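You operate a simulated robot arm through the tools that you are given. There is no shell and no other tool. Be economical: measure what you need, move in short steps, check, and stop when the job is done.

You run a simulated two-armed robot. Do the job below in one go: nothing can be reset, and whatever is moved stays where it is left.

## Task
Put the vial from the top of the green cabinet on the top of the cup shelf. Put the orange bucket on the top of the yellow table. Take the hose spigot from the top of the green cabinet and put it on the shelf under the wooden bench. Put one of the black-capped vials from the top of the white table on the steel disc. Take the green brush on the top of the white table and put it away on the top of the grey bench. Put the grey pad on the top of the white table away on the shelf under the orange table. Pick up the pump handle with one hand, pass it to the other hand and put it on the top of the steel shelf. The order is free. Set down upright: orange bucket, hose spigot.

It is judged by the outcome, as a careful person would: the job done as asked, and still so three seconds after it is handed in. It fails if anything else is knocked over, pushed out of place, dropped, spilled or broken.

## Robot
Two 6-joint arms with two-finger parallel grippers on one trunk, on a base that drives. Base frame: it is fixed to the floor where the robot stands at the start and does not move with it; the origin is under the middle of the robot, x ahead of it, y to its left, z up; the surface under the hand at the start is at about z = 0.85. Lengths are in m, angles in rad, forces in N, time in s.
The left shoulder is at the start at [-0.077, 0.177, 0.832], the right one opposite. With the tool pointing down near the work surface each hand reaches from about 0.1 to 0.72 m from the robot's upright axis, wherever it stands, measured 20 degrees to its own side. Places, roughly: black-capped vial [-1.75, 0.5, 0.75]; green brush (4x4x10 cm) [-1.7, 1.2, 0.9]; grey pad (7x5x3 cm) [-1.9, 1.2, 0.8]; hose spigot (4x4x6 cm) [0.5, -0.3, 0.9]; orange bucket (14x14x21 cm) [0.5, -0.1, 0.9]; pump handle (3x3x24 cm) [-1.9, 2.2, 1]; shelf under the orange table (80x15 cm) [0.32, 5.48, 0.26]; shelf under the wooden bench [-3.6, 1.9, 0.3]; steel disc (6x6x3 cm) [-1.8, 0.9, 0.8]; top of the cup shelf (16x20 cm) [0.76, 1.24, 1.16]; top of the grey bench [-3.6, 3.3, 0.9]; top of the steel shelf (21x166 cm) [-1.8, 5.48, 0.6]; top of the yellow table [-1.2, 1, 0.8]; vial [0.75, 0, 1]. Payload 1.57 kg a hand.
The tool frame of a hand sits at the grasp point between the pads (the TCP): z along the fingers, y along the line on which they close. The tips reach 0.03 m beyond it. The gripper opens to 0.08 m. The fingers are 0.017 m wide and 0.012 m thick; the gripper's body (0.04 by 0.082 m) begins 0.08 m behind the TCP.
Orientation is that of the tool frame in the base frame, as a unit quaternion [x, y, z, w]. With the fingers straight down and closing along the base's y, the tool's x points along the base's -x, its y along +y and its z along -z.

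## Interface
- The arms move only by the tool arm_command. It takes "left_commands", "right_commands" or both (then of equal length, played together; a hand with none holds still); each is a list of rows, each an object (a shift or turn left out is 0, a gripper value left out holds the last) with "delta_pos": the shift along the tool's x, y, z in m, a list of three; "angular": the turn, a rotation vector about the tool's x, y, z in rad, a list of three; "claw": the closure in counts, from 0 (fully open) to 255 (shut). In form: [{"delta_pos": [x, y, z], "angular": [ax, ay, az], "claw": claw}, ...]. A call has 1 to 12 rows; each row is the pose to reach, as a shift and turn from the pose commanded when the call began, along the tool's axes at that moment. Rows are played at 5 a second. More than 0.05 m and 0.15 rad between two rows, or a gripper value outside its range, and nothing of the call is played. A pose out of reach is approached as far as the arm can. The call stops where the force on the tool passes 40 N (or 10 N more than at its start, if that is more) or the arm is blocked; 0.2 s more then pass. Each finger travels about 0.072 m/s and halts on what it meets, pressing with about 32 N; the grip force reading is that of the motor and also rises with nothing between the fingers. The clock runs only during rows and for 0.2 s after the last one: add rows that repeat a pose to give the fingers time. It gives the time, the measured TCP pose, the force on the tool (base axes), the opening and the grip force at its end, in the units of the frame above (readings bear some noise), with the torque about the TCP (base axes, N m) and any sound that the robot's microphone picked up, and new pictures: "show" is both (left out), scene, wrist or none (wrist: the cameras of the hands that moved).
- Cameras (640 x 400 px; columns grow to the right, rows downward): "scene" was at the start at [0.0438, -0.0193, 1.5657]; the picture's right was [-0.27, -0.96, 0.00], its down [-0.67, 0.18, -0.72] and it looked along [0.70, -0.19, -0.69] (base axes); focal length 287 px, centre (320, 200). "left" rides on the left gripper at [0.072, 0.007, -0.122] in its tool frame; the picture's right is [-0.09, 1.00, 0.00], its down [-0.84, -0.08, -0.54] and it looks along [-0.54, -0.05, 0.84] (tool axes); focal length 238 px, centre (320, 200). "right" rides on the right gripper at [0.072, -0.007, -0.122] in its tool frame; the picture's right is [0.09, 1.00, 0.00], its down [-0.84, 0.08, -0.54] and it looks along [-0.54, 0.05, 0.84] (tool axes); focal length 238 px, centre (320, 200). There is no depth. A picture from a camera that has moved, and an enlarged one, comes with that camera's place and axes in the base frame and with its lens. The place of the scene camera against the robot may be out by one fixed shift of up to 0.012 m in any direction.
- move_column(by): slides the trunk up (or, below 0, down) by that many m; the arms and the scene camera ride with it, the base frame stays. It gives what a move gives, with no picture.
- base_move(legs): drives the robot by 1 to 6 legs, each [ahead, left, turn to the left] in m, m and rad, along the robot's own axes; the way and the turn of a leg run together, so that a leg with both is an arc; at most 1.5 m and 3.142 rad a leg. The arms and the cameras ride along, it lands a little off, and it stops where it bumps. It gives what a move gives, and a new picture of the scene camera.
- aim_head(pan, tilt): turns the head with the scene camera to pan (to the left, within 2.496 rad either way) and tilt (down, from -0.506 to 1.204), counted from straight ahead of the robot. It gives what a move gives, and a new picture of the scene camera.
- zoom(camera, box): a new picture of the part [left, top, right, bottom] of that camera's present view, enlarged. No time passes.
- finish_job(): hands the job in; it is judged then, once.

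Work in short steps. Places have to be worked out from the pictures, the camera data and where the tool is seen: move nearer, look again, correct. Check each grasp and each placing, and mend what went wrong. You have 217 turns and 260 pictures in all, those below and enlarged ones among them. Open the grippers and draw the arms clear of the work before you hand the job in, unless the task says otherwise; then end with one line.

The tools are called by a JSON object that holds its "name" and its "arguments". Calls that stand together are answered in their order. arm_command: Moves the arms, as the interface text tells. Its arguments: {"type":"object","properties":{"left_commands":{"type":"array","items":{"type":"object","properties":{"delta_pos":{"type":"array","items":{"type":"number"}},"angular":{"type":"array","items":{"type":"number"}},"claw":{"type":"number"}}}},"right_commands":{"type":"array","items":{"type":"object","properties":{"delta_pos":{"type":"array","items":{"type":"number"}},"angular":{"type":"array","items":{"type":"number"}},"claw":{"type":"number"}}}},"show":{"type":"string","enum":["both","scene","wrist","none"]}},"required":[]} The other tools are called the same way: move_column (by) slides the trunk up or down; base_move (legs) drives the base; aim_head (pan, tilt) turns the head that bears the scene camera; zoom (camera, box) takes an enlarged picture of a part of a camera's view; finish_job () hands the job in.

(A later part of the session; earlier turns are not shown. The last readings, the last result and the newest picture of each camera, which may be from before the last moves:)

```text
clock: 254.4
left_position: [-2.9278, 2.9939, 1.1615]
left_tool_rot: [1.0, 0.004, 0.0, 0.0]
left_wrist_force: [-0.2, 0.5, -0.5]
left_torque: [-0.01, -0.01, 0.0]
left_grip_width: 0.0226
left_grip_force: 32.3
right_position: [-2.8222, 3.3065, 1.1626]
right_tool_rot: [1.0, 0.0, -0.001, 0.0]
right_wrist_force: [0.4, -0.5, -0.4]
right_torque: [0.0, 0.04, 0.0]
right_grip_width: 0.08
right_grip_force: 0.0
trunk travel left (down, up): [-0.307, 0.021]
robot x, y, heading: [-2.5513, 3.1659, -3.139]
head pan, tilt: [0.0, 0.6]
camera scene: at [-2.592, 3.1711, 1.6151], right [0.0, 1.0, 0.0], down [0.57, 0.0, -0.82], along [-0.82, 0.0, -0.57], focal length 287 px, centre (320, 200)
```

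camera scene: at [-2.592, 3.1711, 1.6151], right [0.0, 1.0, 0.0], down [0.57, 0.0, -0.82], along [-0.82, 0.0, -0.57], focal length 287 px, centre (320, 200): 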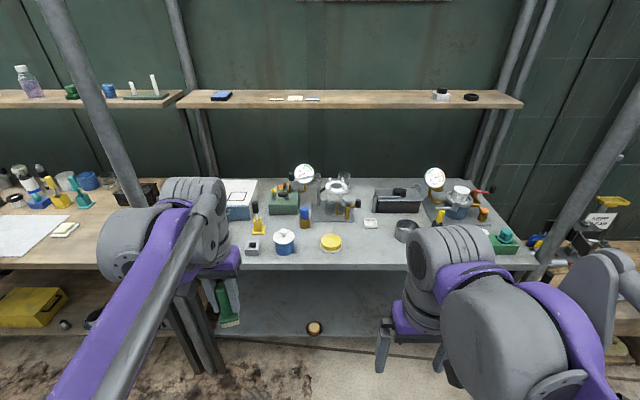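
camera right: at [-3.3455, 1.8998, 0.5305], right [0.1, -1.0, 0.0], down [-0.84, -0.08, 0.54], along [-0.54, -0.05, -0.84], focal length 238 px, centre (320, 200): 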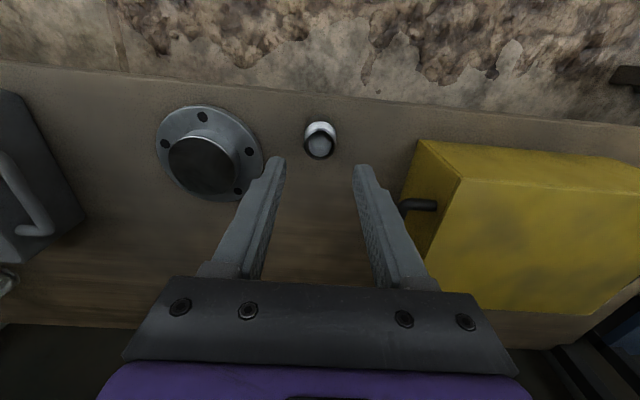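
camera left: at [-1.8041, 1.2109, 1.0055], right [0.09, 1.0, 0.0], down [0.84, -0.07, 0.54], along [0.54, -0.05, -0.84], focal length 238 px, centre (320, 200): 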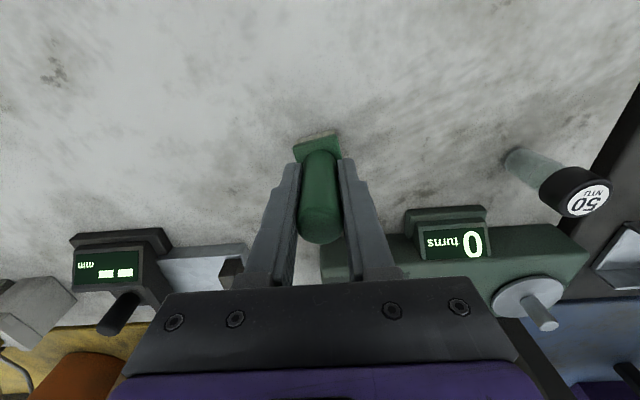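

Grey bench top z≈0.89; free spot near its front at ≈(−3.33,3.36). Move right 0.33 m and ahead 0.2 m.

{"name": "base_move", "arguments": {"legs": [[0, -0.33, 0], [0.2, 0, 0]]}}

{"name": "arm_command", "arguments": {"left_commands": [{"delta_pos": [-0.04, 0, 0]}, {"delta_pos": [-0.08, 0, 0.01]}, {"delta_pos": [-0.12, 0, 0.03]}, {"delta_pos": [-0.15, 0, 0.06]}, {"delta_pos": [-0.15, 0, 0.06]}], "show": "both"}}

```text
clock: 259.1
left_position: [-3.1292, 3.3304, 1.1631]
left_tool_rot: [1.0, 0.003, -0.001, 0.002]
left_wrist_force: [-0.4, -0.1, -0.1]
left_torque: [-0.02, -0.02, 0.01]
left_grip_width: 0.0225
left_grip_force: 31.9
right_position: [-3.0235, 3.6431, 1.1613]
right_tool_rot: [1.0, 0.001, -0.001, 0.0]
right_wrist_force: [0.8, 0.5, -0.4]
right_torque: [0.0, 0.02, 0.02]
right_grip_width: 0.0799
right_grip_force: 0.0
trunk travel left (down, up): [-0.307, 0.021]
robot x, y, heading: [-2.751, 3.5054, -3.137]
head pan, tilt: [0.0, 0.6]
camera scene: at [-2.7925, 3.5074, 1.615], right [0.0, 1.0, 0.0], down [0.56, 0.0, -0.83], along [-0.83, 0.0, -0.56], focal length 287 px, centre (320, 200)
```

scene: 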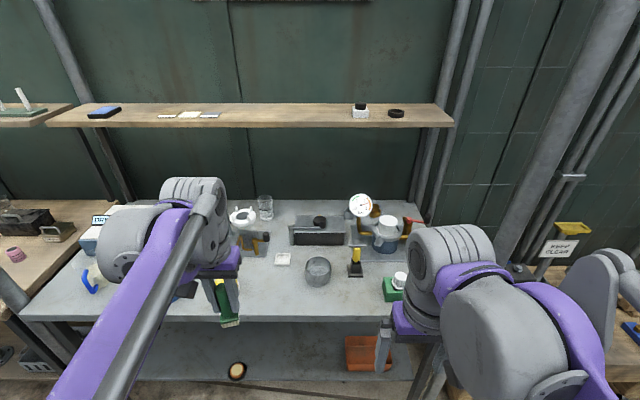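

```text
clock: 260.3
left_position: [-3.2779, 3.3303, 1.1051]
left_tool_rot: [1.0, 0.004, 0.0, 0.001]
left_wrist_force: [0.2, 0.0, -0.8]
left_torque: [0.01, -0.01, 0.01]
left_grip_width: 0.0225
left_grip_force: 32.5
right_position: [-3.022, 3.6439, 1.1626]
right_tool_rot: [1.0, 0.0, -0.001, 0.0]
right_wrist_force: [-0.2, -1.2, 0.0]
right_torque: [0.0, 0.01, 0.06]
right_grip_width: 0.0801
right_grip_force: 0.1
trunk travel left (down, up): [-0.307, 0.021]
robot x, y, heading: [-2.7546, 3.5033, -3.139]
head pan, tilt: [0.0, 0.6]
camera scene: at [-2.7921, 3.5075, 1.6151], right [0.0, 1.0, 0.0], down [0.56, 0.0, -0.83], along [-0.83, 0.0, -0.56], focal length 287 px, centre (320, 200)
camera left: at [-3.2057, 3.3228, 1.2264], right [-0.09, -1.0, 0.0], down [-0.84, 0.07, 0.54], along [-0.54, 0.05, -0.84], focal length 238 px, centre (320, 200)
```

scene: 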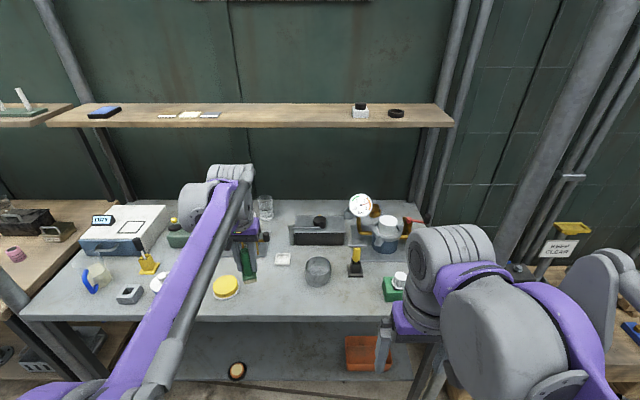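
left: 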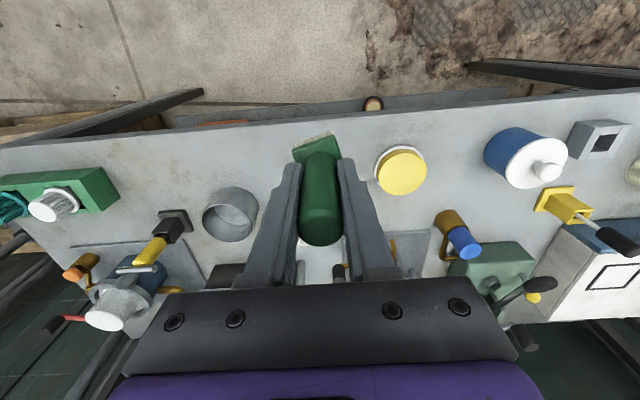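

Position over (−3.32,3.345) and lower.

{"name": "arm_command", "arguments": {"left_commands": [{"delta_pos": [-0.03, -0.01, 0.02]}, {"delta_pos": [-0.042, -0.015, 0.06]}, {"delta_pos": [-0.042, -0.015, 0.1]}, {"delta_pos": [-0.042, -0.015, 0.125]}, {"delta_pos": [-0.042, -0.015, 0.13]}, {"delta_pos": [-0.042, -0.015, 0.134]}, {"delta_pos": [-0.042, -0.015, 0.138]}, {"delta_pos": [-0.042, -0.015, 0.142]}, {"delta_pos": [-0.042, -0.015, 0.145]}, {"delta_pos": [-0.042, -0.015, 0.148]}], "show": "wrist"}}

```text
clock: 262.5
left_position: [-3.3216, 3.3424, 0.9548]
left_tool_rot: [1.0, 0.003, -0.001, 0.001]
left_wrist_force: [-0.1, -0.5, -0.3]
left_torque: [0.02, -0.02, 0.01]
left_grip_width: 0.0226
left_grip_force: 32.2
right_position: [-3.023, 3.6425, 1.161]
right_tool_rot: [1.0, 0.0, 0.0, 0.0]
right_wrist_force: [0.2, 0.2, -0.9]
right_torque: [-0.01, 0.02, 0.0]
right_grip_width: 0.08
right_grip_force: 0.0
trunk travel left (down, up): [-0.307, 0.021]
robot x, y, heading: [-2.7497, 3.5051, -3.143]
head pan, tilt: [0.0, 0.6]
camera left: at [-3.2487, 3.336, 1.0757], right [-0.09, -1.0, 0.0], down [-0.84, 0.07, 0.54], along [-0.54, 0.05, -0.84], focal length 238 px, centre (320, 200)
```

left: 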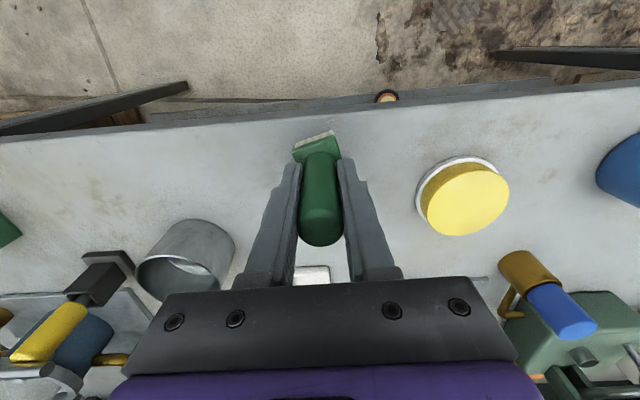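

{"name": "arm_command", "arguments": {"left_commands": [{"delta_pos": [0, 0, 0.004]}, {"delta_pos": [0, 0, 0.008]}, {"delta_pos": [0, 0, 0.012]}, {"delta_pos": [0, 0, 0.015]}, {"delta_pos": [0, 0, 0.018]}, {"delta_pos": [0, 0, 0.021]}, {"delta_pos": [0, 0, 0.024]}, {"delta_pos": [0, 0, 0.027]}, {"delta_pos": [0, 0, 0.03]}], "show": "wrist"}}

```text
clock: 264.5
left_position: [-3.3196, 3.3428, 0.9251]
left_tool_rot: [1.0, 0.003, 0.0, 0.001]
left_wrist_force: [0.6, -1.1, -0.7]
left_torque: [-0.01, -0.01, 0.02]
left_grip_width: 0.0222
left_grip_force: 32.1
right_position: [-3.0233, 3.6426, 1.1623]
right_tool_rot: [1.0, 0.0, -0.001, 0.0]
right_wrist_force: [0.2, 0.4, -0.4]
right_torque: [0.02, 0.02, -0.01]
right_grip_width: 0.0802
right_grip_force: 0.1
trunk travel left (down, up): [-0.307, 0.021]
robot x, y, heading: [-2.7521, 3.5077, -3.141]
head pan, tilt: [0.0, 0.6]
camera left: at [-3.2474, 3.3361, 1.0461], right [-0.09, -1.0, 0.0], down [-0.84, 0.07, 0.54], along [-0.54, 0.05, -0.84], focal length 238 px, centre (320, 200)
```

left: 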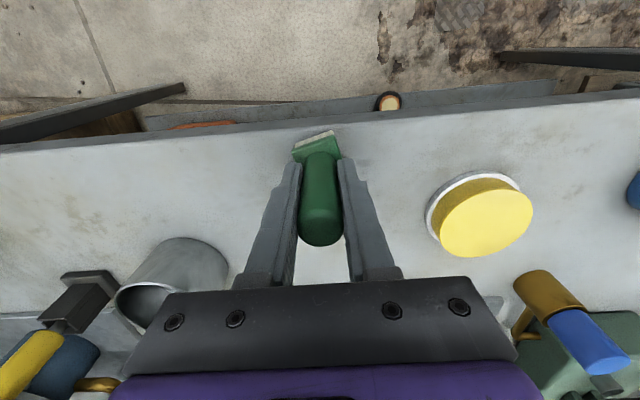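

Re-triangulating: the bench edge is at x≈−3.30 and top ≈0.81, so I must go further in. Move 8 cm inward and keep lowering.

{"name": "arm_command", "arguments": {"left_commands": [{"delta_pos": [-0.03, 0, -0.01]}, {"delta_pos": [-0.06, 0, -0.01]}, {"delta_pos": [-0.08, 0, 0]}, {"delta_pos": [-0.08, 0, 0.01]}, {"delta_pos": [-0.08, 0, 0.014]}, {"delta_pos": [-0.08, 0, 0.018]}, {"delta_pos": [-0.08, 0, 0.022]}, {"delta_pos": [-0.08, 0, 0.026]}, {"delta_pos": [-0.08, 0, 0.03]}, {"delta_pos": [-0.08, 0, 0.034]}, {"delta_pos": [-0.08, 0, 0.038]}], "show": "wrist"}}

```text
clock: 265.6
left_position: [-3.3996, 3.3426, 0.9204]
left_tool_rot: [1.0, 0.003, -0.002, 0.001]
left_wrist_force: [0.7, 0.5, 30.0]
left_torque: [0.22, -0.06, 0.04]
left_grip_width: 0.0226
left_grip_force: 31.8
right_position: [-3.0207, 3.6426, 1.163]
right_tool_rot: [1.0, 0.001, -0.001, 0.001]
right_wrist_force: [-0.4, -0.2, 0.6]
right_torque: [0.0, -0.01, -0.03]
right_grip_width: 0.0801
right_grip_force: 0.1
trunk travel left (down, up): [-0.307, 0.021]
robot x, y, heading: [-2.7518, 3.5075, -3.143]
head pan, tilt: [0.0, 0.6]
stopped in row 5 (left hand): the force on the tool passed its limit at 44 N (the readings are from after the stop); the commanded pose is now the measured one
camera left: at [-3.3272, 3.3358, 1.0425], right [-0.09, -1.0, 0.0], down [-0.84, 0.07, 0.55], along [-0.54, 0.04, -0.84], focal length 238 px, centre (320, 200)
```

left: 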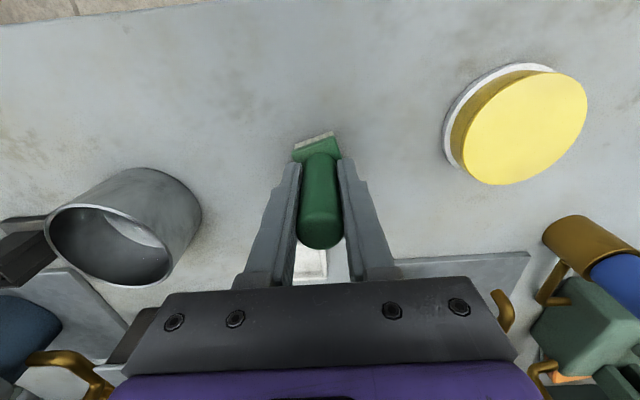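

Contact; release and rise.

{"name": "arm_command", "arguments": {"left_commands": [{"delta_pos": [0, 0, -0.001]}, {"delta_pos": [0, 0, -0.001], "claw": 110}, {"delta_pos": [0, 0, -0.001], "claw": 80}, {"delta_pos": [0, 0, -0.001], "claw": 80}, {"delta_pos": [0, 0, -0.04], "claw": 80}, {"delta_pos": [0, 0, -0.08], "claw": 80}, {"delta_pos": [0, 0, -0.12], "claw": 80}, {"delta_pos": [0, 0, -0.16], "claw": 80}], "show": "wrist"}}

```text
clock: 267.4
left_position: [-3.3996, 3.3434, 1.0761]
left_tool_rot: [1.0, 0.004, -0.001, 0.0]
left_wrist_force: [0.0, -0.3, 0.6]
left_torque: [0.01, 0.01, 0.0]
left_grip_width: 0.0547
left_grip_force: 0.0
right_position: [-3.023, 3.6429, 1.1625]
right_tool_rot: [1.0, 0.001, -0.001, 0.0]
right_wrist_force: [0.1, 0.9, 0.2]
right_torque: [0.0, 0.04, 0.01]
right_grip_width: 0.0799
right_grip_force: 0.0
trunk travel left (down, up): [-0.307, 0.021]
robot x, y, heading: [-2.7525, 3.505, -3.14]
head pan, tilt: [0.0, 0.6]
camera left: at [-3.3266, 3.3362, 1.1977], right [-0.09, -1.0, 0.0], down [-0.84, 0.07, 0.54], along [-0.54, 0.04, -0.84], focal length 238 px, centre (320, 200)
```

left: 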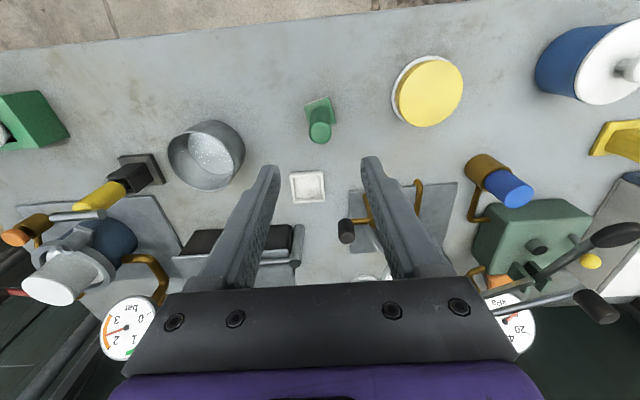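

Brush stands on the grey bench. Retract and head to the pump handle.

{"name": "arm_command", "arguments": {"left_commands": [{"delta_pos": [0.04, 0, -0.03]}, {"delta_pos": [0.085, 0, -0.05]}, {"delta_pos": [0.13, 0, -0.07]}, {"delta_pos": [0.175, 0, -0.085]}, {"delta_pos": [0.22, 0, -0.085]}, {"delta_pos": [0.27, 0, -0.085], "claw": 0}], "show": "none"}}

{"name": "base_move", "arguments": {"legs": [[-0.22, 0, 0], [0, 0, 3.14], [0, -1.25, 0]]}}

{"name": "aim_head", "arguments": {"pan": 0, "tilt": 0.75}}

```text
clock: 268.8
left_position: [-3.1298, 3.3419, 1.1617]
left_tool_rot: [1.0, 0.003, -0.002, 0.001]
left_wrist_force: [-0.4, 0.0, -0.3]
left_torque: [-0.03, 0.03, 0.01]
left_grip_width: 0.0798
left_grip_force: 0.0
right_position: [-3.0215, 3.6423, 1.1627]
right_tool_rot: [1.0, 0.0, -0.001, -0.001]
right_wrist_force: [0.6, -0.1, 0.6]
right_torque: [-0.02, 0.0, 0.0]
right_grip_width: 0.0799
right_grip_force: 0.1
trunk travel left (down, up): [-0.307, 0.021]
robot x, y, heading: [-2.7568, 3.5073, -3.14]
head pan, tilt: [0.0, 0.6]
```

```text
clock: 288.5
left_position: [-2.1299, 2.4488, 1.161]
left_tool_rot: [-0.014, 1.0, 0.002, 0.001]
left_wrist_force: [-0.5, -0.6, 0.0]
left_torque: [-0.01, -0.01, -0.04]
left_grip_width: 0.0798
left_grip_force: 0.1
right_position: [-2.2305, 2.1465, 1.1626]
right_tool_rot: [-0.012, 1.0, 0.0, 0.0]
right_wrist_force: [-0.3, 0.6, 0.0]
right_torque: [0.0, -0.02, -0.01]
right_grip_width: 0.0802
right_grip_force: 0.0
trunk travel left (down, up): [-0.307, 0.021]
robot x, y, heading: [-2.5039, 2.282, 0.02]
head pan, tilt: [0.0, 0.6]
camera scene: at [-2.4526, 2.2825, 1.6151], right [0.02, -1.0, 0.0], down [-0.56, -0.01, -0.83], along [0.82, 0.02, -0.56], focal length 287 px, centre (320, 200)
```

scene: 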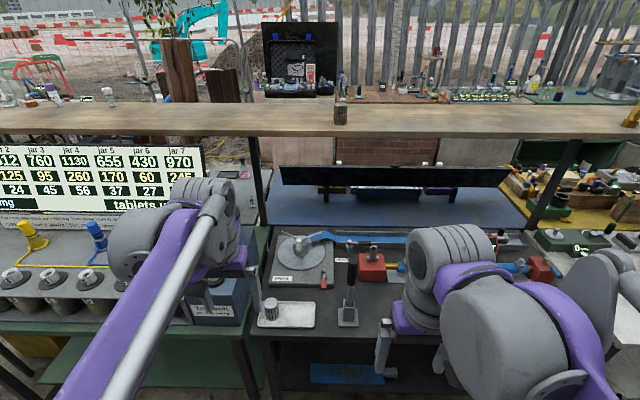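

```text
clock: 289.2
left_position: [-2.1295, 2.4498, 1.1619]
left_tool_rot: [-0.015, 1.0, 0.0, 0.001]
left_wrist_force: [0.0, 0.4, -0.1]
left_torque: [0.03, 0.01, -0.01]
left_grip_width: 0.08
left_grip_force: 0.0
right_position: [-2.2317, 2.1471, 1.1619]
right_tool_rot: [-0.012, 1.0, 0.0, 0.0]
right_wrist_force: [-0.5, -0.5, 0.7]
right_torque: [-0.02, 0.02, 0.03]
right_grip_width: 0.08
right_grip_force: 0.2
trunk travel left (down, up): [-0.307, 0.021]
robot x, y, heading: [-2.5021, 2.2792, 0.022]
head pan, tilt: [0.0, 0.75]
camera scene: at [-2.4581, 2.2823, 1.6023], right [0.02, -1.0, 0.0], down [-0.68, -0.02, -0.73], along [0.73, 0.02, -0.68], focal length 287 px, centre (320, 200)
```

scene: 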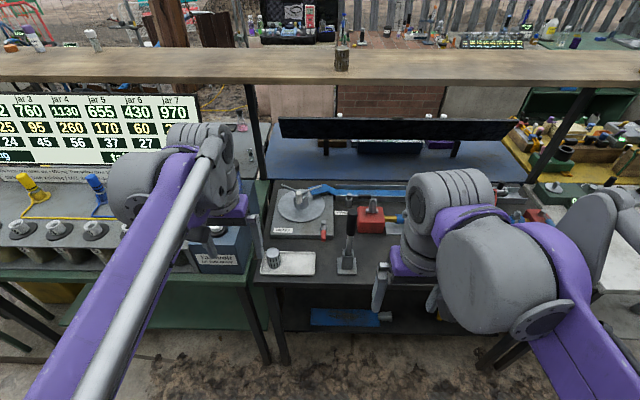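

{"name": "zoom", "arguments": {"camera": "scene", "box": [270, 170, 430, 300]}}

{"name": "zoom", "arguments": {"camera": "right", "box": [160, 0, 640, 300]}}

```text
3.08 times, centred on (350, 235) of scene
camera zoom: at [-2.4581, 2.2823, 1.6023], right [0.02, -1.0, 0.0], down [-0.68, -0.02, -0.73], along [0.73, 0.02, -0.68], focal length 884 px, centre (228, 92)
```

zoom: 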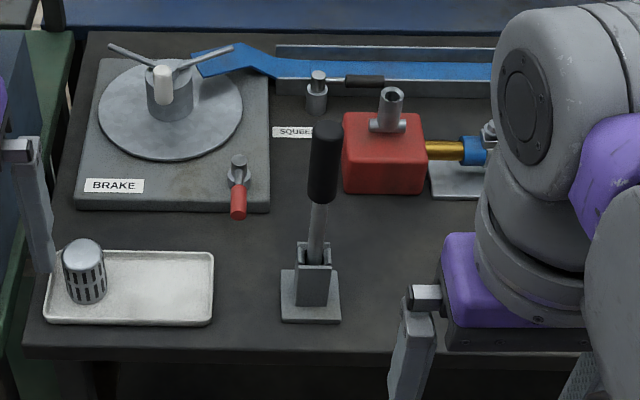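

```text
1.33 times, centred on (400, 150) of right
camera zoom: at [-2.3026, 2.1381, 1.2836], right [-0.11, 0.99, 0.0], down [0.83, 0.1, 0.54], along [0.54, 0.06, -0.84], focal length 318 px, centre (213, 267)
```

zoom: 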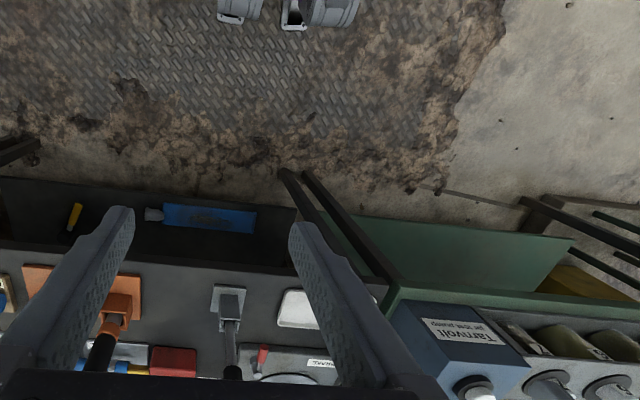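

The pump handle stands in a bracket at ≈(−1.93,2.21), top z≈1.07. Reposition for a left-hand top grasp.

{"name": "base_move", "arguments": {"legs": [[0.1, -0.2, -0.02]]}}

{"name": "zoom", "arguments": {"camera": "left", "box": [0, 0, 640, 400]}}

```text
clock: 291.6
left_position: [-2.0237, 2.2446, 1.1605]
left_tool_rot: [-0.004, 1.0, 0.001, 0.001]
left_wrist_force: [-0.3, -1.0, 1.0]
left_torque: [-0.02, -0.02, -0.02]
left_grip_width: 0.0802
left_grip_force: 0.1
right_position: [-2.1316, 1.9445, 1.1623]
right_tool_rot: [0.0, 1.0, 0.0, 0.001]
right_wrist_force: [0.0, 0.0, 0.6]
right_torque: [0.01, 0.03, 0.02]
right_grip_width: 0.0799
right_grip_force: 0.1
trunk travel left (down, up): [-0.307, 0.021]
robot x, y, heading: [-2.4012, 2.0837, -0.001]
head pan, tilt: [0.0, 0.75]
camera scene: at [-2.3558, 2.0846, 1.6022], right [0.0, -1.0, 0.0], down [-0.68, 0.0, -0.73], along [0.73, 0.0, -0.68], focal length 287 px, centre (320, 200)
```

scene: 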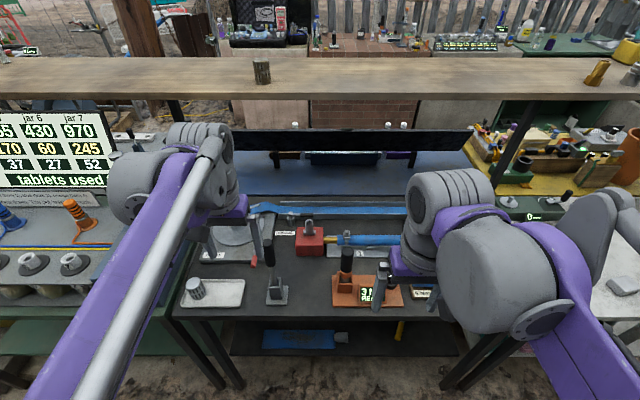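

```text
1.00 times, centred on (320, 200) of left (not enlarged: the box is as wide or as high as the picture)
camera zoom: at [-2.0956, 2.25, 1.2826], right [0.09, 1.0, 0.0], down [0.84, -0.07, 0.54], along [0.54, -0.04, -0.84], focal length 238 px, centre (320, 200)
```

zoom: 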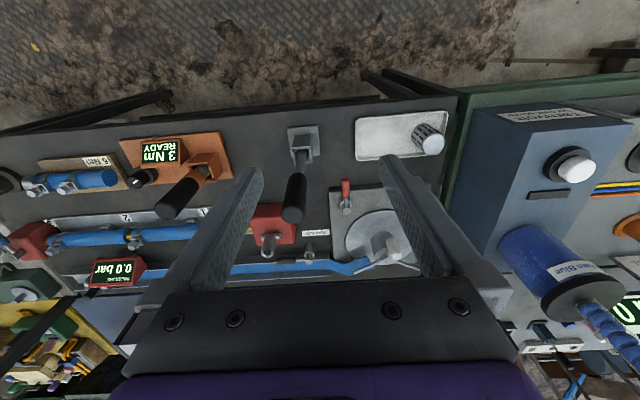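

Handle at ≈(−1.938,2.206). Move above, keeping height.

{"name": "arm_command", "arguments": {"left_commands": [{"delta_pos": [-0.04, -0.02, 0]}, {"delta_pos": [-0.084, -0.039, 0]}, {"delta_pos": [-0.084, -0.039, 0]}], "show": "wrist"}}

```text
clock: 292.4
left_position: [-1.9405, 2.2062, 1.1634]
left_tool_rot: [-0.003, 1.0, 0.001, 0.002]
left_wrist_force: [0.6, 0.7, 0.4]
left_torque: [0.03, -0.02, -0.04]
left_grip_width: 0.08
left_grip_force: 0.1
right_position: [-2.133, 1.9442, 1.1617]
right_tool_rot: [0.0, 1.0, 0.0, 0.0]
right_wrist_force: [-0.2, 0.1, 0.0]
right_torque: [0.03, -0.01, 0.0]
right_grip_width: 0.0798
right_grip_force: 0.2
trunk travel left (down, up): [-0.307, 0.021]
robot x, y, heading: [-2.4027, 2.0806, -0.001]
head pan, tilt: [0.0, 0.75]
camera left: at [-2.0125, 2.2124, 1.2839], right [0.09, 1.0, 0.0], down [0.84, -0.07, 0.54], along [0.54, -0.04, -0.84], focal length 238 px, centre (320, 200)
```

left: 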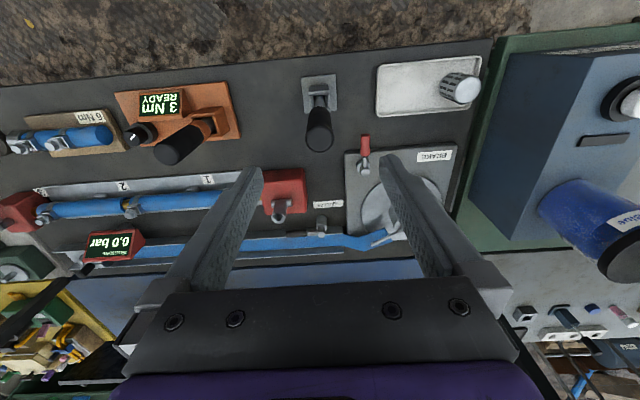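

Aligned. Descend to z≈1.04 and grip the handle.

{"name": "arm_command", "arguments": {"left_commands": [{"delta_pos": [0, 0.001, 0.04]}, {"delta_pos": [0, 0.001, 0.08]}, {"delta_pos": [0, 0.001, 0.122]}, {"delta_pos": [0, 0.001, 0.122], "claw": 255}, {"delta_pos": [0, 0.001, 0.122], "claw": 255}, {"delta_pos": [0, 0.001, 0.122], "claw": 255}, {"delta_pos": [0, 0.001, 0.122], "claw": 255}, {"delta_pos": [0, 0.001, 0.11], "claw": 255}, {"delta_pos": [0, 0.001, 0.09], "claw": 255}], "show": "both"}}

```text
clock: 294.4
left_position: [-1.9408, 2.2081, 1.0725]
left_tool_rot: [-0.004, 1.0, 0.001, 0.001]
left_wrist_force: [-0.6, -0.6, -2.1]
left_torque: [-0.29, 0.02, 0.0]
left_grip_width: 0.0263
left_grip_force: 31.9
right_position: [-2.1314, 1.9435, 1.1614]
right_tool_rot: [-0.001, 1.0, 0.0, 0.001]
right_wrist_force: [-0.6, 0.2, -0.5]
right_torque: [-0.01, 0.03, 0.01]
right_grip_width: 0.0799
right_grip_force: 0.0
trunk travel left (down, up): [-0.307, 0.021]
robot x, y, heading: [-2.4008, 2.0848, 0.001]
head pan, tilt: [0.0, 0.75]
camera scene: at [-2.3558, 2.0846, 1.6023], right [0.0, -1.0, 0.0], down [-0.68, 0.0, -0.73], along [0.73, 0.0, -0.68], focal length 287 px, centre (320, 200)
camera left: at [-2.0118, 2.2134, 1.1941], right [0.09, 1.0, 0.0], down [0.84, -0.07, 0.54], along [0.54, -0.04, -0.84], focal length 238 px, centre (320, 200)
```

scene: 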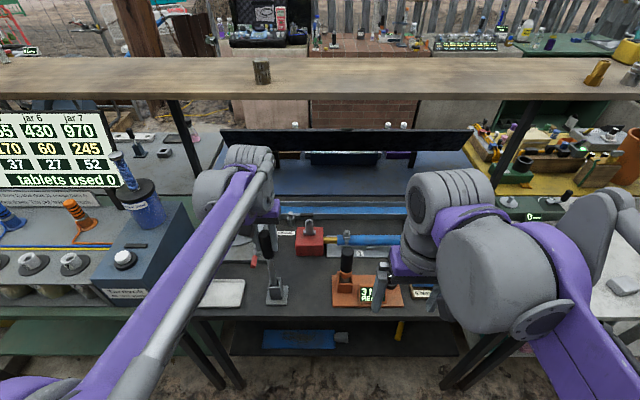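
left: 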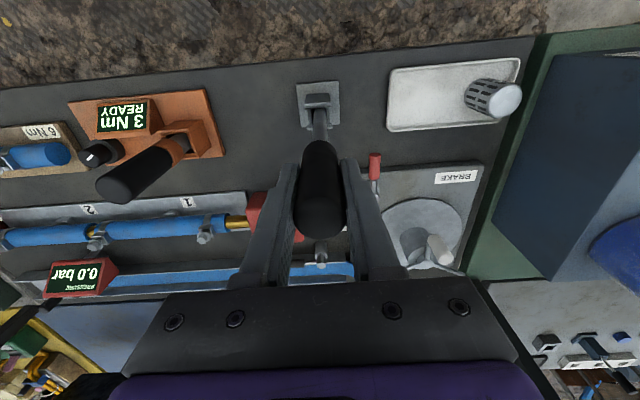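

Grip firm (26 mm), rising freely so far. Continue straight up to clear the bracket.

{"name": "arm_command", "arguments": {"left_commands": [{"delta_pos": [0, 0, -0.02]}, {"delta_pos": [0, 0, -0.04]}, {"delta_pos": [0, 0, -0.06]}, {"delta_pos": [0, 0, -0.08]}, {"delta_pos": [0, 0, -0.1]}, {"delta_pos": [0, 0, -0.12]}], "show": "both"}}

```text
clock: 295.8
left_position: [-1.9386, 2.2081, 1.1902]
left_tool_rot: [-0.003, 1.0, 0.001, 0.001]
left_wrist_force: [-0.2, -0.7, -3.0]
left_torque: [-0.03, -0.01, -0.05]
left_grip_width: 0.0265
left_grip_force: 32.3
right_position: [-2.1308, 1.9438, 1.1622]
right_tool_rot: [-0.001, 1.0, 0.0, 0.001]
right_wrist_force: [-0.4, 0.3, 0.1]
right_torque: [0.02, -0.03, 0.0]
right_grip_width: 0.0799
right_grip_force: 0.1
trunk travel left (down, up): [-0.307, 0.021]
robot x, y, heading: [-2.3999, 2.0812, 0.005]
head pan, tilt: [0.0, 0.75]
camera scene: at [-2.3556, 2.0845, 1.6023], right [0.0, -1.0, 0.0], down [-0.68, 0.0, -0.73], along [0.73, 0.0, -0.68], focal length 287 px, centre (320, 200)
camera left: at [-2.0101, 2.2124, 1.3126], right [0.09, 1.0, 0.0], down [0.84, -0.07, 0.54], along [0.54, -0.04, -0.84], focal length 238 px, centre (320, 200)
```

scene: 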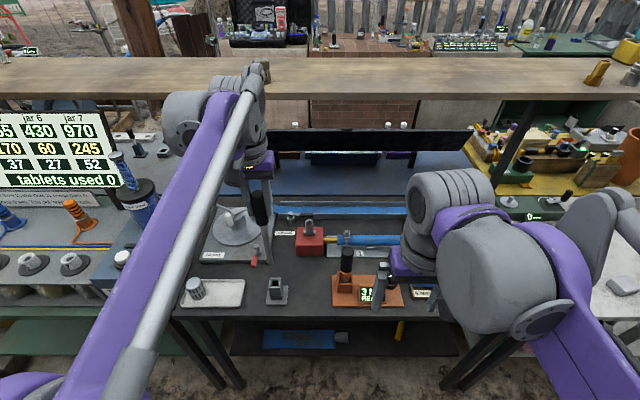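
left: 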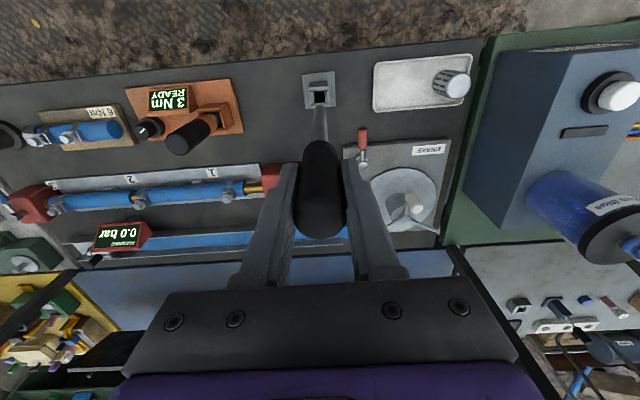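

Clear of the bracket. Back away into the aisle and then tilt the left hand so the handle lies horizontal pointing right.

{"name": "base_move", "arguments": {"legs": [[-0.33, 0, 0]]}}

{"name": "arm_command", "arguments": {"left_commands": [{"delta_pos": [0.01, 0.01, 0], "angular": [0.13, 0, 0]}, {"delta_pos": [0.02, 0.02, 0], "angular": [0.26, 0, 0]}, {"delta_pos": [0.03, 0.03, 0], "angular": [0.39, 0, 0]}, {"delta_pos": [0.04, 0.04, 0], "angular": [0.52, 0, 0]}, {"delta_pos": [0.04, 0.04, 0], "angular": [0.65, 0, 0]}, {"delta_pos": [0.04, 0.05, 0], "angular": [0.78, 0, 0]}, {"delta_pos": [0.04, 0.05, 0], "angular": [0.91, 0, 0]}, {"delta_pos": [0.04, 0.05, 0], "angular": [1.04, 0, 0]}, {"delta_pos": [0.04, 0.05, 0], "angular": [1.17, 0, 0]}, {"delta_pos": [0.04, 0.05, 0], "angular": [1.3, 0, 0]}, {"delta_pos": [0.04, 0.05, 0], "angular": [1.43, 0, 0]}, {"delta_pos": [0.04, 0.05, 0], "angular": [1.57, 0, 0]}], "show": "both"}}

```text
clock: 298.0
left_position: [-2.2757, 2.2067, 1.1902]
left_tool_rot: [-0.004, 1.0, 0.001, 0.001]
left_wrist_force: [0.1, 0.3, -1.3]
left_torque: [0.04, -0.01, -0.02]
left_grip_width: 0.0264
left_grip_force: 31.7
right_position: [-2.4672, 1.9436, 1.1629]
right_tool_rot: [-0.003, 1.0, 0.0, 0.0]
right_wrist_force: [0.3, -0.4, -0.7]
right_torque: [-0.01, -0.01, 0.02]
right_grip_width: 0.0798
right_grip_force: 0.1
trunk travel left (down, up): [-0.307, 0.021]
robot x, y, heading: [-2.7394, 2.0839, 0.002]
head pan, tilt: [0.0, 0.75]
camera scene: at [-2.6917, 2.0836, 1.6024], right [0.0, -1.0, 0.0], down [-0.68, 0.0, -0.73], along [0.73, 0.0, -0.68], focal length 287 px, centre (320, 200)
```

scene: 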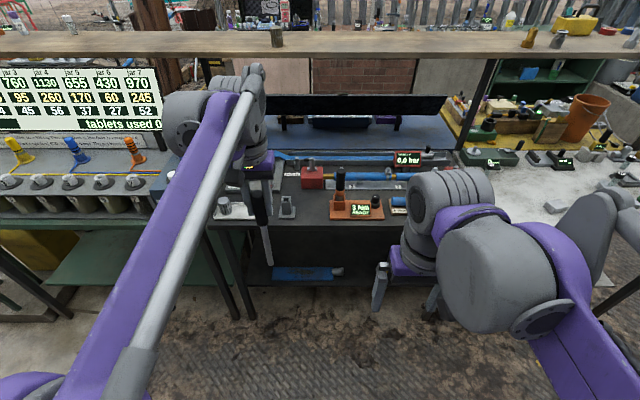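

```text
clock: 300.6
left_position: [-2.3126, 2.252, 1.1908]
left_tool_rot: [-0.005, 0.708, -0.706, 0.005]
left_wrist_force: [0.2, -0.2, -1.6]
left_torque: [0.16, -0.02, -0.01]
left_grip_width: 0.0263
left_grip_force: 32.1
left hand out of reach, approached as far as the arm can: row 12
right_position: [-2.467, 1.9444, 1.1616]
right_tool_rot: [-0.002, 1.0, 0.0, 0.001]
right_wrist_force: [-0.7, 0.0, 1.2]
right_torque: [0.02, 0.0, 0.01]
right_grip_width: 0.0798
right_grip_force: 0.1
trunk travel left (down, up): [-0.307, 0.021]
robot x, y, heading: [-2.7421, 2.0766, 0.007]
head pan, tilt: [0.0, 0.75]
camera scene: at [-2.6917, 2.0837, 1.6022], right [0.0, -1.0, 0.0], down [-0.68, 0.0, -0.73], along [0.73, 0.0, -0.68], focal length 287 px, centre (320, 200)
camera left: at [-2.3859, 2.3718, 1.1838], right [0.09, 0.0, -1.0], down [0.83, 0.55, 0.08], along [0.55, -0.83, 0.05], focal length 238 px, centre (320, 200)
```

scene: 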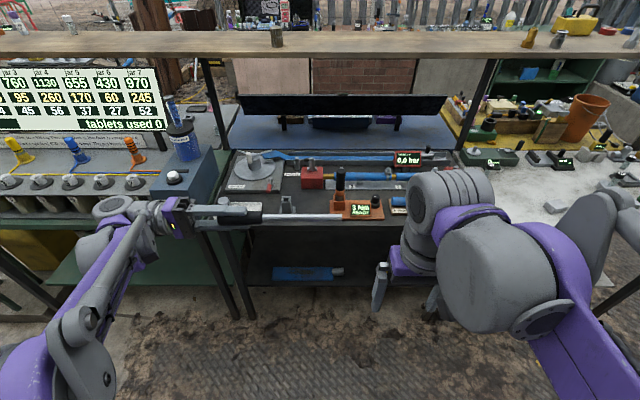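
left: 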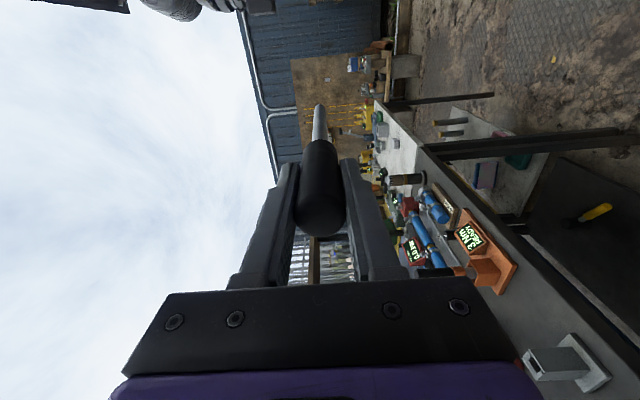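

The handle is horizontal at (x≈−2.312, z≈1.19), rod spanning y≈2.04–2.20. Bring the right hand above the rod at y≈2.135, yawed 90°.

{"name": "arm_command", "arguments": {"right_commands": [{"delta_pos": [0, 0.01, -0.04], "angular": [0, 0, -0.14]}, {"delta_pos": [0, 0.02, -0.08], "angular": [0, 0, -0.28]}, {"delta_pos": [-0.01, 0.03, -0.108], "angular": [0, 0, -0.42]}, {"delta_pos": [-0.03, 0.05, -0.108], "angular": [0, 0, -0.56]}, {"delta_pos": [-0.05, 0.07, -0.108], "angular": [0, 0, -0.7]}, {"delta_pos": [-0.07, 0.09, -0.108], "angular": [0, 0, -0.84]}, {"delta_pos": [-0.09, 0.11, -0.108], "angular": [0, 0, -0.98]}, {"delta_pos": [-0.11, 0.13, -0.108], "angular": [0, 0, -1.12]}, {"delta_pos": [-0.125, 0.15, -0.108], "angular": [0, 0, -1.26]}, {"delta_pos": [-0.14, 0.17, -0.108], "angular": [0, 0, -1.4]}, {"delta_pos": [-0.155, 0.191, -0.108], "angular": [0, 0, -1.54]}, {"delta_pos": [-0.155, 0.191, -0.108], "angular": [0, 0, -1.57]}], "show": "both"}}

```text
clock: 303.2
left_position: [-2.3142, 2.2508, 1.1914]
left_tool_rot: [-0.003, 0.708, -0.706, 0.006]
left_wrist_force: [0.1, 0.1, -2.9]
left_torque: [0.16, -0.02, 0.0]
left_grip_width: 0.0258
left_grip_force: 32.4
right_position: [-2.3136, 2.133, 1.2696]
right_tool_rot: [0.708, -0.706, 0.001, -0.001]
right_wrist_force: [-0.7, 0.1, 0.1]
right_torque: [0.0, -0.01, 0.02]
right_grip_width: 0.08
right_grip_force: 0.0
trunk travel left (down, up): [-0.307, 0.021]
robot x, y, heading: [-2.7366, 2.0796, 0.002]
head pan, tilt: [0.0, 0.75]
camera scene: at [-2.6928, 2.083, 1.6022], right [0.0, -1.0, 0.0], down [-0.68, 0.0, -0.73], along [0.73, 0.0, -0.68], focal length 287 px, centre (320, 200)
camera right: at [-2.3061, 2.0617, 1.3905], right [-1.0, -0.1, 0.0], down [-0.08, 0.84, 0.54], along [-0.05, 0.54, -0.84], focal length 238 px, centre (320, 200)
```

scene: 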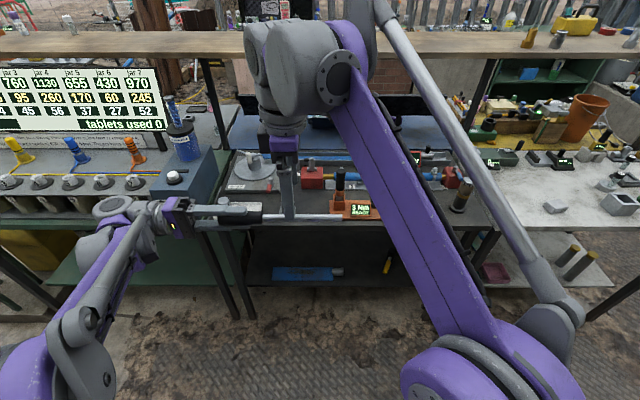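
right: 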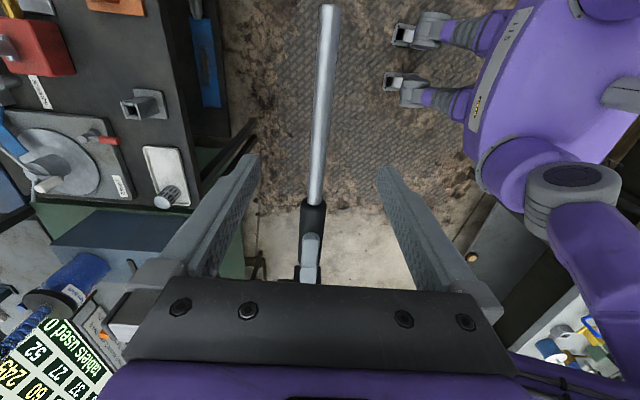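

Aligned. Descend onto the rod and close the right gripper.

{"name": "arm_command", "arguments": {"right_commands": [{"delta_pos": [0, -0.002, 0.04]}, {"delta_pos": [0, -0.002, 0.078]}, {"delta_pos": [0, -0.002, 0.078], "claw": 255}, {"delta_pos": [0, -0.002, 0.078], "claw": 255}, {"delta_pos": [0, -0.002, 0.078], "claw": 255}, {"delta_pos": [0, -0.002, 0.078], "claw": 255}, {"delta_pos": [0, -0.002, 0.078], "claw": 255}], "show": "wrist"}}

```text
clock: 304.8
left_position: [-2.3117, 2.2524, 1.1902]
left_tool_rot: [-0.005, 0.708, -0.706, 0.006]
left_wrist_force: [9.4, 1.7, -1.4]
left_torque: [-0.54, 0.04, 0.79]
left_grip_width: 0.0262
left_grip_force: 31.9
right_position: [-2.3102, 2.1333, 1.1903]
right_tool_rot: [0.709, -0.705, -0.001, 0.0]
right_wrist_force: [-9.8, -1.8, -0.9]
right_torque: [0.46, -0.03, 0.34]
right_grip_width: 0.0135
right_grip_force: 30.3
trunk travel left (down, up): [-0.307, 0.021]
robot x, y, heading: [-2.7388, 2.0821, 0.004]
head pan, tilt: [0.0, 0.75]
camera right: at [-2.3035, 2.0619, 1.3124], right [-1.0, -0.1, 0.0], down [-0.08, 0.84, 0.54], along [-0.05, 0.54, -0.84], focal length 238 px, centre (320, 200)
```

right: 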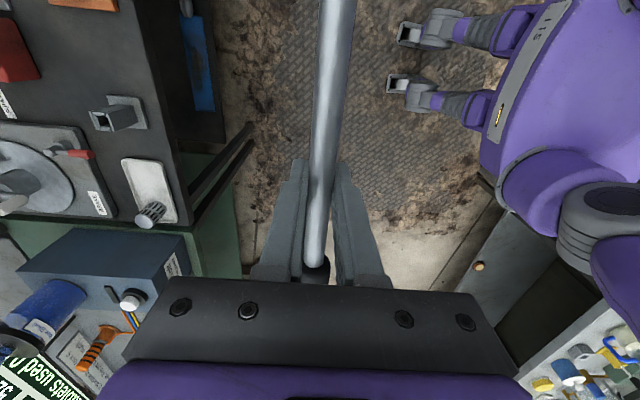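

Right hand holds the rod. Open the left and withdraw it to the left.

{"name": "arm_command", "arguments": {"left_commands": [{"claw": 120}, {"claw": 0}, {"claw": 0}, {"claw": 0}, {"delta_pos": [0, 0, -0.04], "claw": 0}, {"delta_pos": [0, 0, -0.08], "claw": 0}, {"delta_pos": [0, 0, -0.12], "claw": 0}], "show": "both"}}

```text
clock: 306.4
left_position: [-2.2621, 2.2913, 1.1852]
left_tool_rot: [-0.015, 0.708, -0.705, 0.016]
left_wrist_force: [0.1, 0.5, -0.2]
left_torque: [-0.04, 0.0, -0.01]
left_grip_width: 0.0799
left_grip_force: 0.1
left hand out of reach, approached as far as the arm can: row 5, 6, 7
right_position: [-2.3095, 2.1346, 1.19]
right_tool_rot: [0.707, -0.707, 0.0, 0.0]
right_wrist_force: [-0.1, 0.0, -0.4]
right_torque: [-0.11, 0.02, -0.01]
right_grip_width: 0.0137
right_grip_force: 30.1
trunk travel left (down, up): [-0.307, 0.021]
robot x, y, heading: [-2.7394, 2.0811, 0.002]
head pan, tilt: [0.0, 0.75]
camera scene: at [-2.6907, 2.0853, 1.6022], right [0.0, -1.0, 0.0], down [-0.68, 0.0, -0.73], along [0.73, 0.0, -0.68], focal length 287 px, centre (320, 200)
camera left: at [-2.3395, 2.4102, 1.178], right [0.09, 0.01, -1.0], down [0.81, 0.58, 0.08], along [0.58, -0.82, 0.05], focal length 238 px, centre (320, 200)
```

scene: 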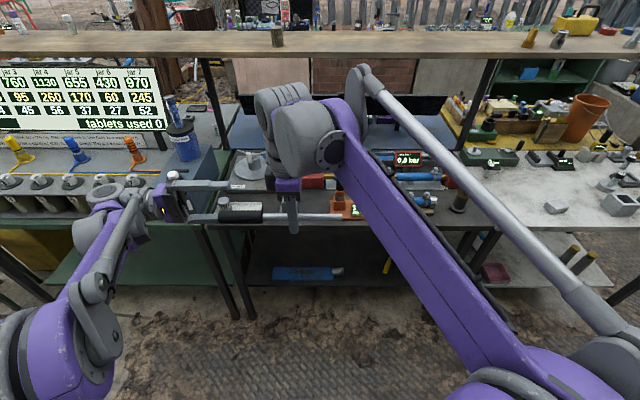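
left: 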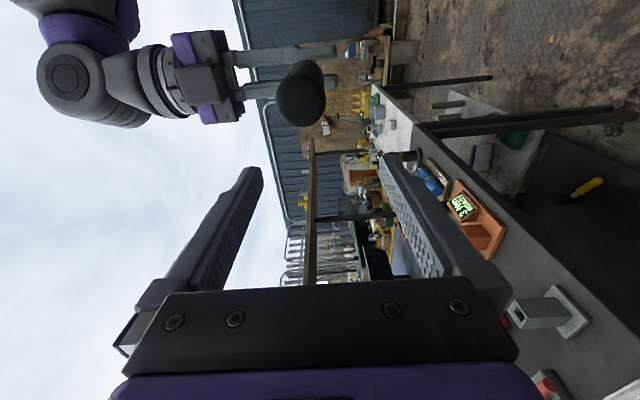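

Handover complete; handle held by the right. Swing the left hand back to tool-down, moving away to the left.

{"name": "arm_command", "arguments": {"left_commands": [{"delta_pos": [0, 0, -0.015], "angular": [-0.13, 0, 0]}, {"delta_pos": [0, 0, -0.03], "angular": [-0.26, 0, 0]}, {"delta_pos": [0, 0, -0.045], "angular": [-0.39, 0, 0]}, {"delta_pos": [0, 0.01, -0.06], "angular": [-0.52, 0, 0]}, {"delta_pos": [0, 0.02, -0.075], "angular": [-0.65, 0, 0]}, {"delta_pos": [0, 0.03, -0.09], "angular": [-0.78, 0, 0]}, {"delta_pos": [0, 0.04, -0.1], "angular": [-0.91, 0, 0]}, {"delta_pos": [0.01, 0.05, -0.11], "angular": [-1.04, 0, 0]}, {"delta_pos": [0.02, 0.06, -0.12], "angular": [-1.17, 0, 0]}, {"delta_pos": [0.03, 0.06, -0.13], "angular": [-1.3, 0, 0]}, {"delta_pos": [0.04, 0.06, -0.13], "angular": [-1.43, 0, 0]}, {"delta_pos": [0.05, 0.06, -0.13], "angular": [-1.57, 0, 0]}], "show": "both"}}

```text
clock: 309.0
left_position: [-2.3162, 2.4247, 1.1267]
left_tool_rot: [-0.005, 1.0, 0.003, 0.002]
left_wrist_force: [0.2, -0.3, 0.1]
left_torque: [0.01, 0.0, -0.01]
left_grip_width: 0.0798
left_grip_force: 0.2
left hand out of reach, approached as far as the arm can: row 1, 2
right_position: [-2.3103, 2.1348, 1.1908]
right_tool_rot: [0.708, -0.707, 0.001, -0.001]
right_wrist_force: [-0.1, -1.1, 0.6]
right_torque: [-0.13, -0.03, 0.04]
right_grip_width: 0.0141
right_grip_force: 30.4
trunk travel left (down, up): [-0.307, 0.021]
robot x, y, heading: [-2.74, 2.0799, 0.007]
head pan, tilt: [0.0, 0.75]
camera scene: at [-2.6927, 2.0829, 1.6022], right [0.0, -1.0, 0.0], down [-0.68, 0.0, -0.73], along [0.73, 0.0, -0.68], focal length 287 px, centre (320, 200)
camera left: at [-2.3893, 2.4296, 1.2487], right [0.08, 1.0, 0.01], down [0.84, -0.07, 0.54], along [0.54, -0.04, -0.84], focal length 238 px, centre (320, 200)
```

scene: 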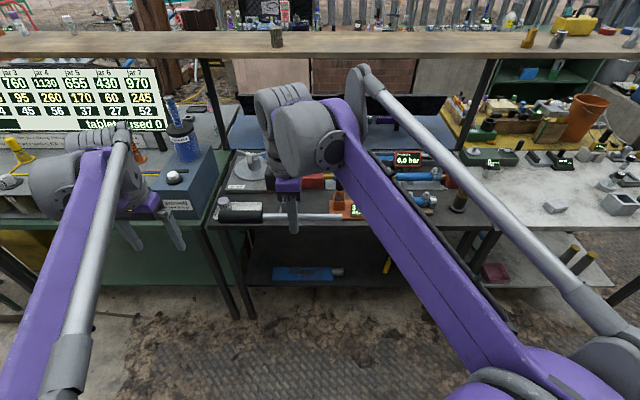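
left: 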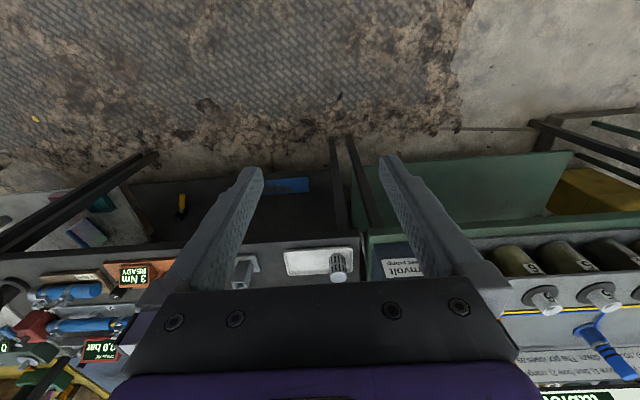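

Tuck the right hand (with handle) a bit right, then drive to the grey pad.

{"name": "arm_command", "arguments": {"right_commands": [{"delta_pos": [0.04, 0.01, 0]}, {"delta_pos": [0.08, 0.02, 0]}, {"delta_pos": [0.12, 0.03, 0]}, {"delta_pos": [0.15, 0.04, 0]}], "show": "none"}}

{"name": "base_move", "arguments": {"legs": [[0, -1.08, 0], [0.44, 0, 0]]}}

{"name": "zoom", "arguments": {"camera": "left", "box": [0, 0, 640, 400]}}

```text
clock: 310.0
left_position: [-2.3185, 2.425, 1.1263]
left_tool_rot: [-0.004, 1.0, 0.002, 0.002]
left_wrist_force: [-0.1, -0.2, -0.3]
left_torque: [0.03, 0.0, -0.02]
left_grip_width: 0.0802
left_grip_force: 0.1
right_position: [-2.3523, 1.9822, 1.1912]
right_tool_rot: [0.709, -0.705, 0.0, -0.001]
right_wrist_force: [0.4, -0.1, 0.1]
right_torque: [-0.12, -0.04, 0.02]
right_grip_width: 0.0139
right_grip_force: 29.4
trunk travel left (down, up): [-0.307, 0.021]
robot x, y, heading: [-2.7388, 2.0836, 0.002]
head pan, tilt: [0.0, 0.75]
```

```text
clock: 322.2
left_position: [-1.8646, 1.3399, 1.1268]
left_tool_rot: [-0.009, 1.0, 0.001, 0.001]
left_wrist_force: [-0.4, -0.6, -0.4]
left_torque: [0.01, -0.01, 0.0]
left_grip_width: 0.0801
left_grip_force: 0.0
right_position: [-1.8946, 0.8977, 1.1915]
right_tool_rot: [0.712, -0.702, 0.0, -0.001]
right_wrist_force: [0.1, 0.4, -0.1]
right_torque: [-0.12, 0.0, -0.02]
right_grip_width: 0.014
right_grip_force: 30.5
trunk travel left (down, up): [-0.307, 0.021]
robot x, y, heading: [-2.2791, 0.993, 0.012]
head pan, tilt: [0.0, 0.75]
camera scene: at [-2.2359, 0.9944, 1.6021], right [0.01, -1.0, 0.0], down [-0.68, -0.01, -0.73], along [0.73, 0.01, -0.68], focal length 287 px, centre (320, 200)
```

scene: 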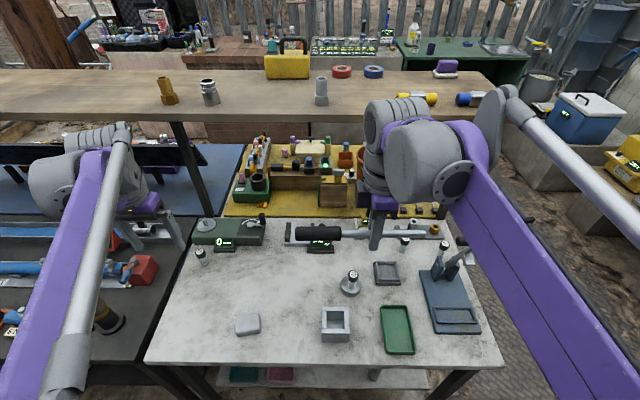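

```text
1.00 times, centred on (320, 200) of left (not enlarged: the box is as wide or as high as the picture)
camera zoom: at [-1.9359, 1.3441, 1.2484], right [0.07, 1.0, 0.0], down [0.84, -0.06, 0.54], along [0.54, -0.04, -0.84], focal length 238 px, centre (320, 200)
```

zoom: 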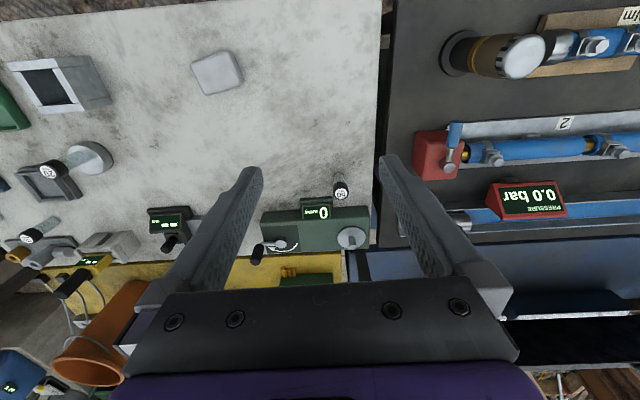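

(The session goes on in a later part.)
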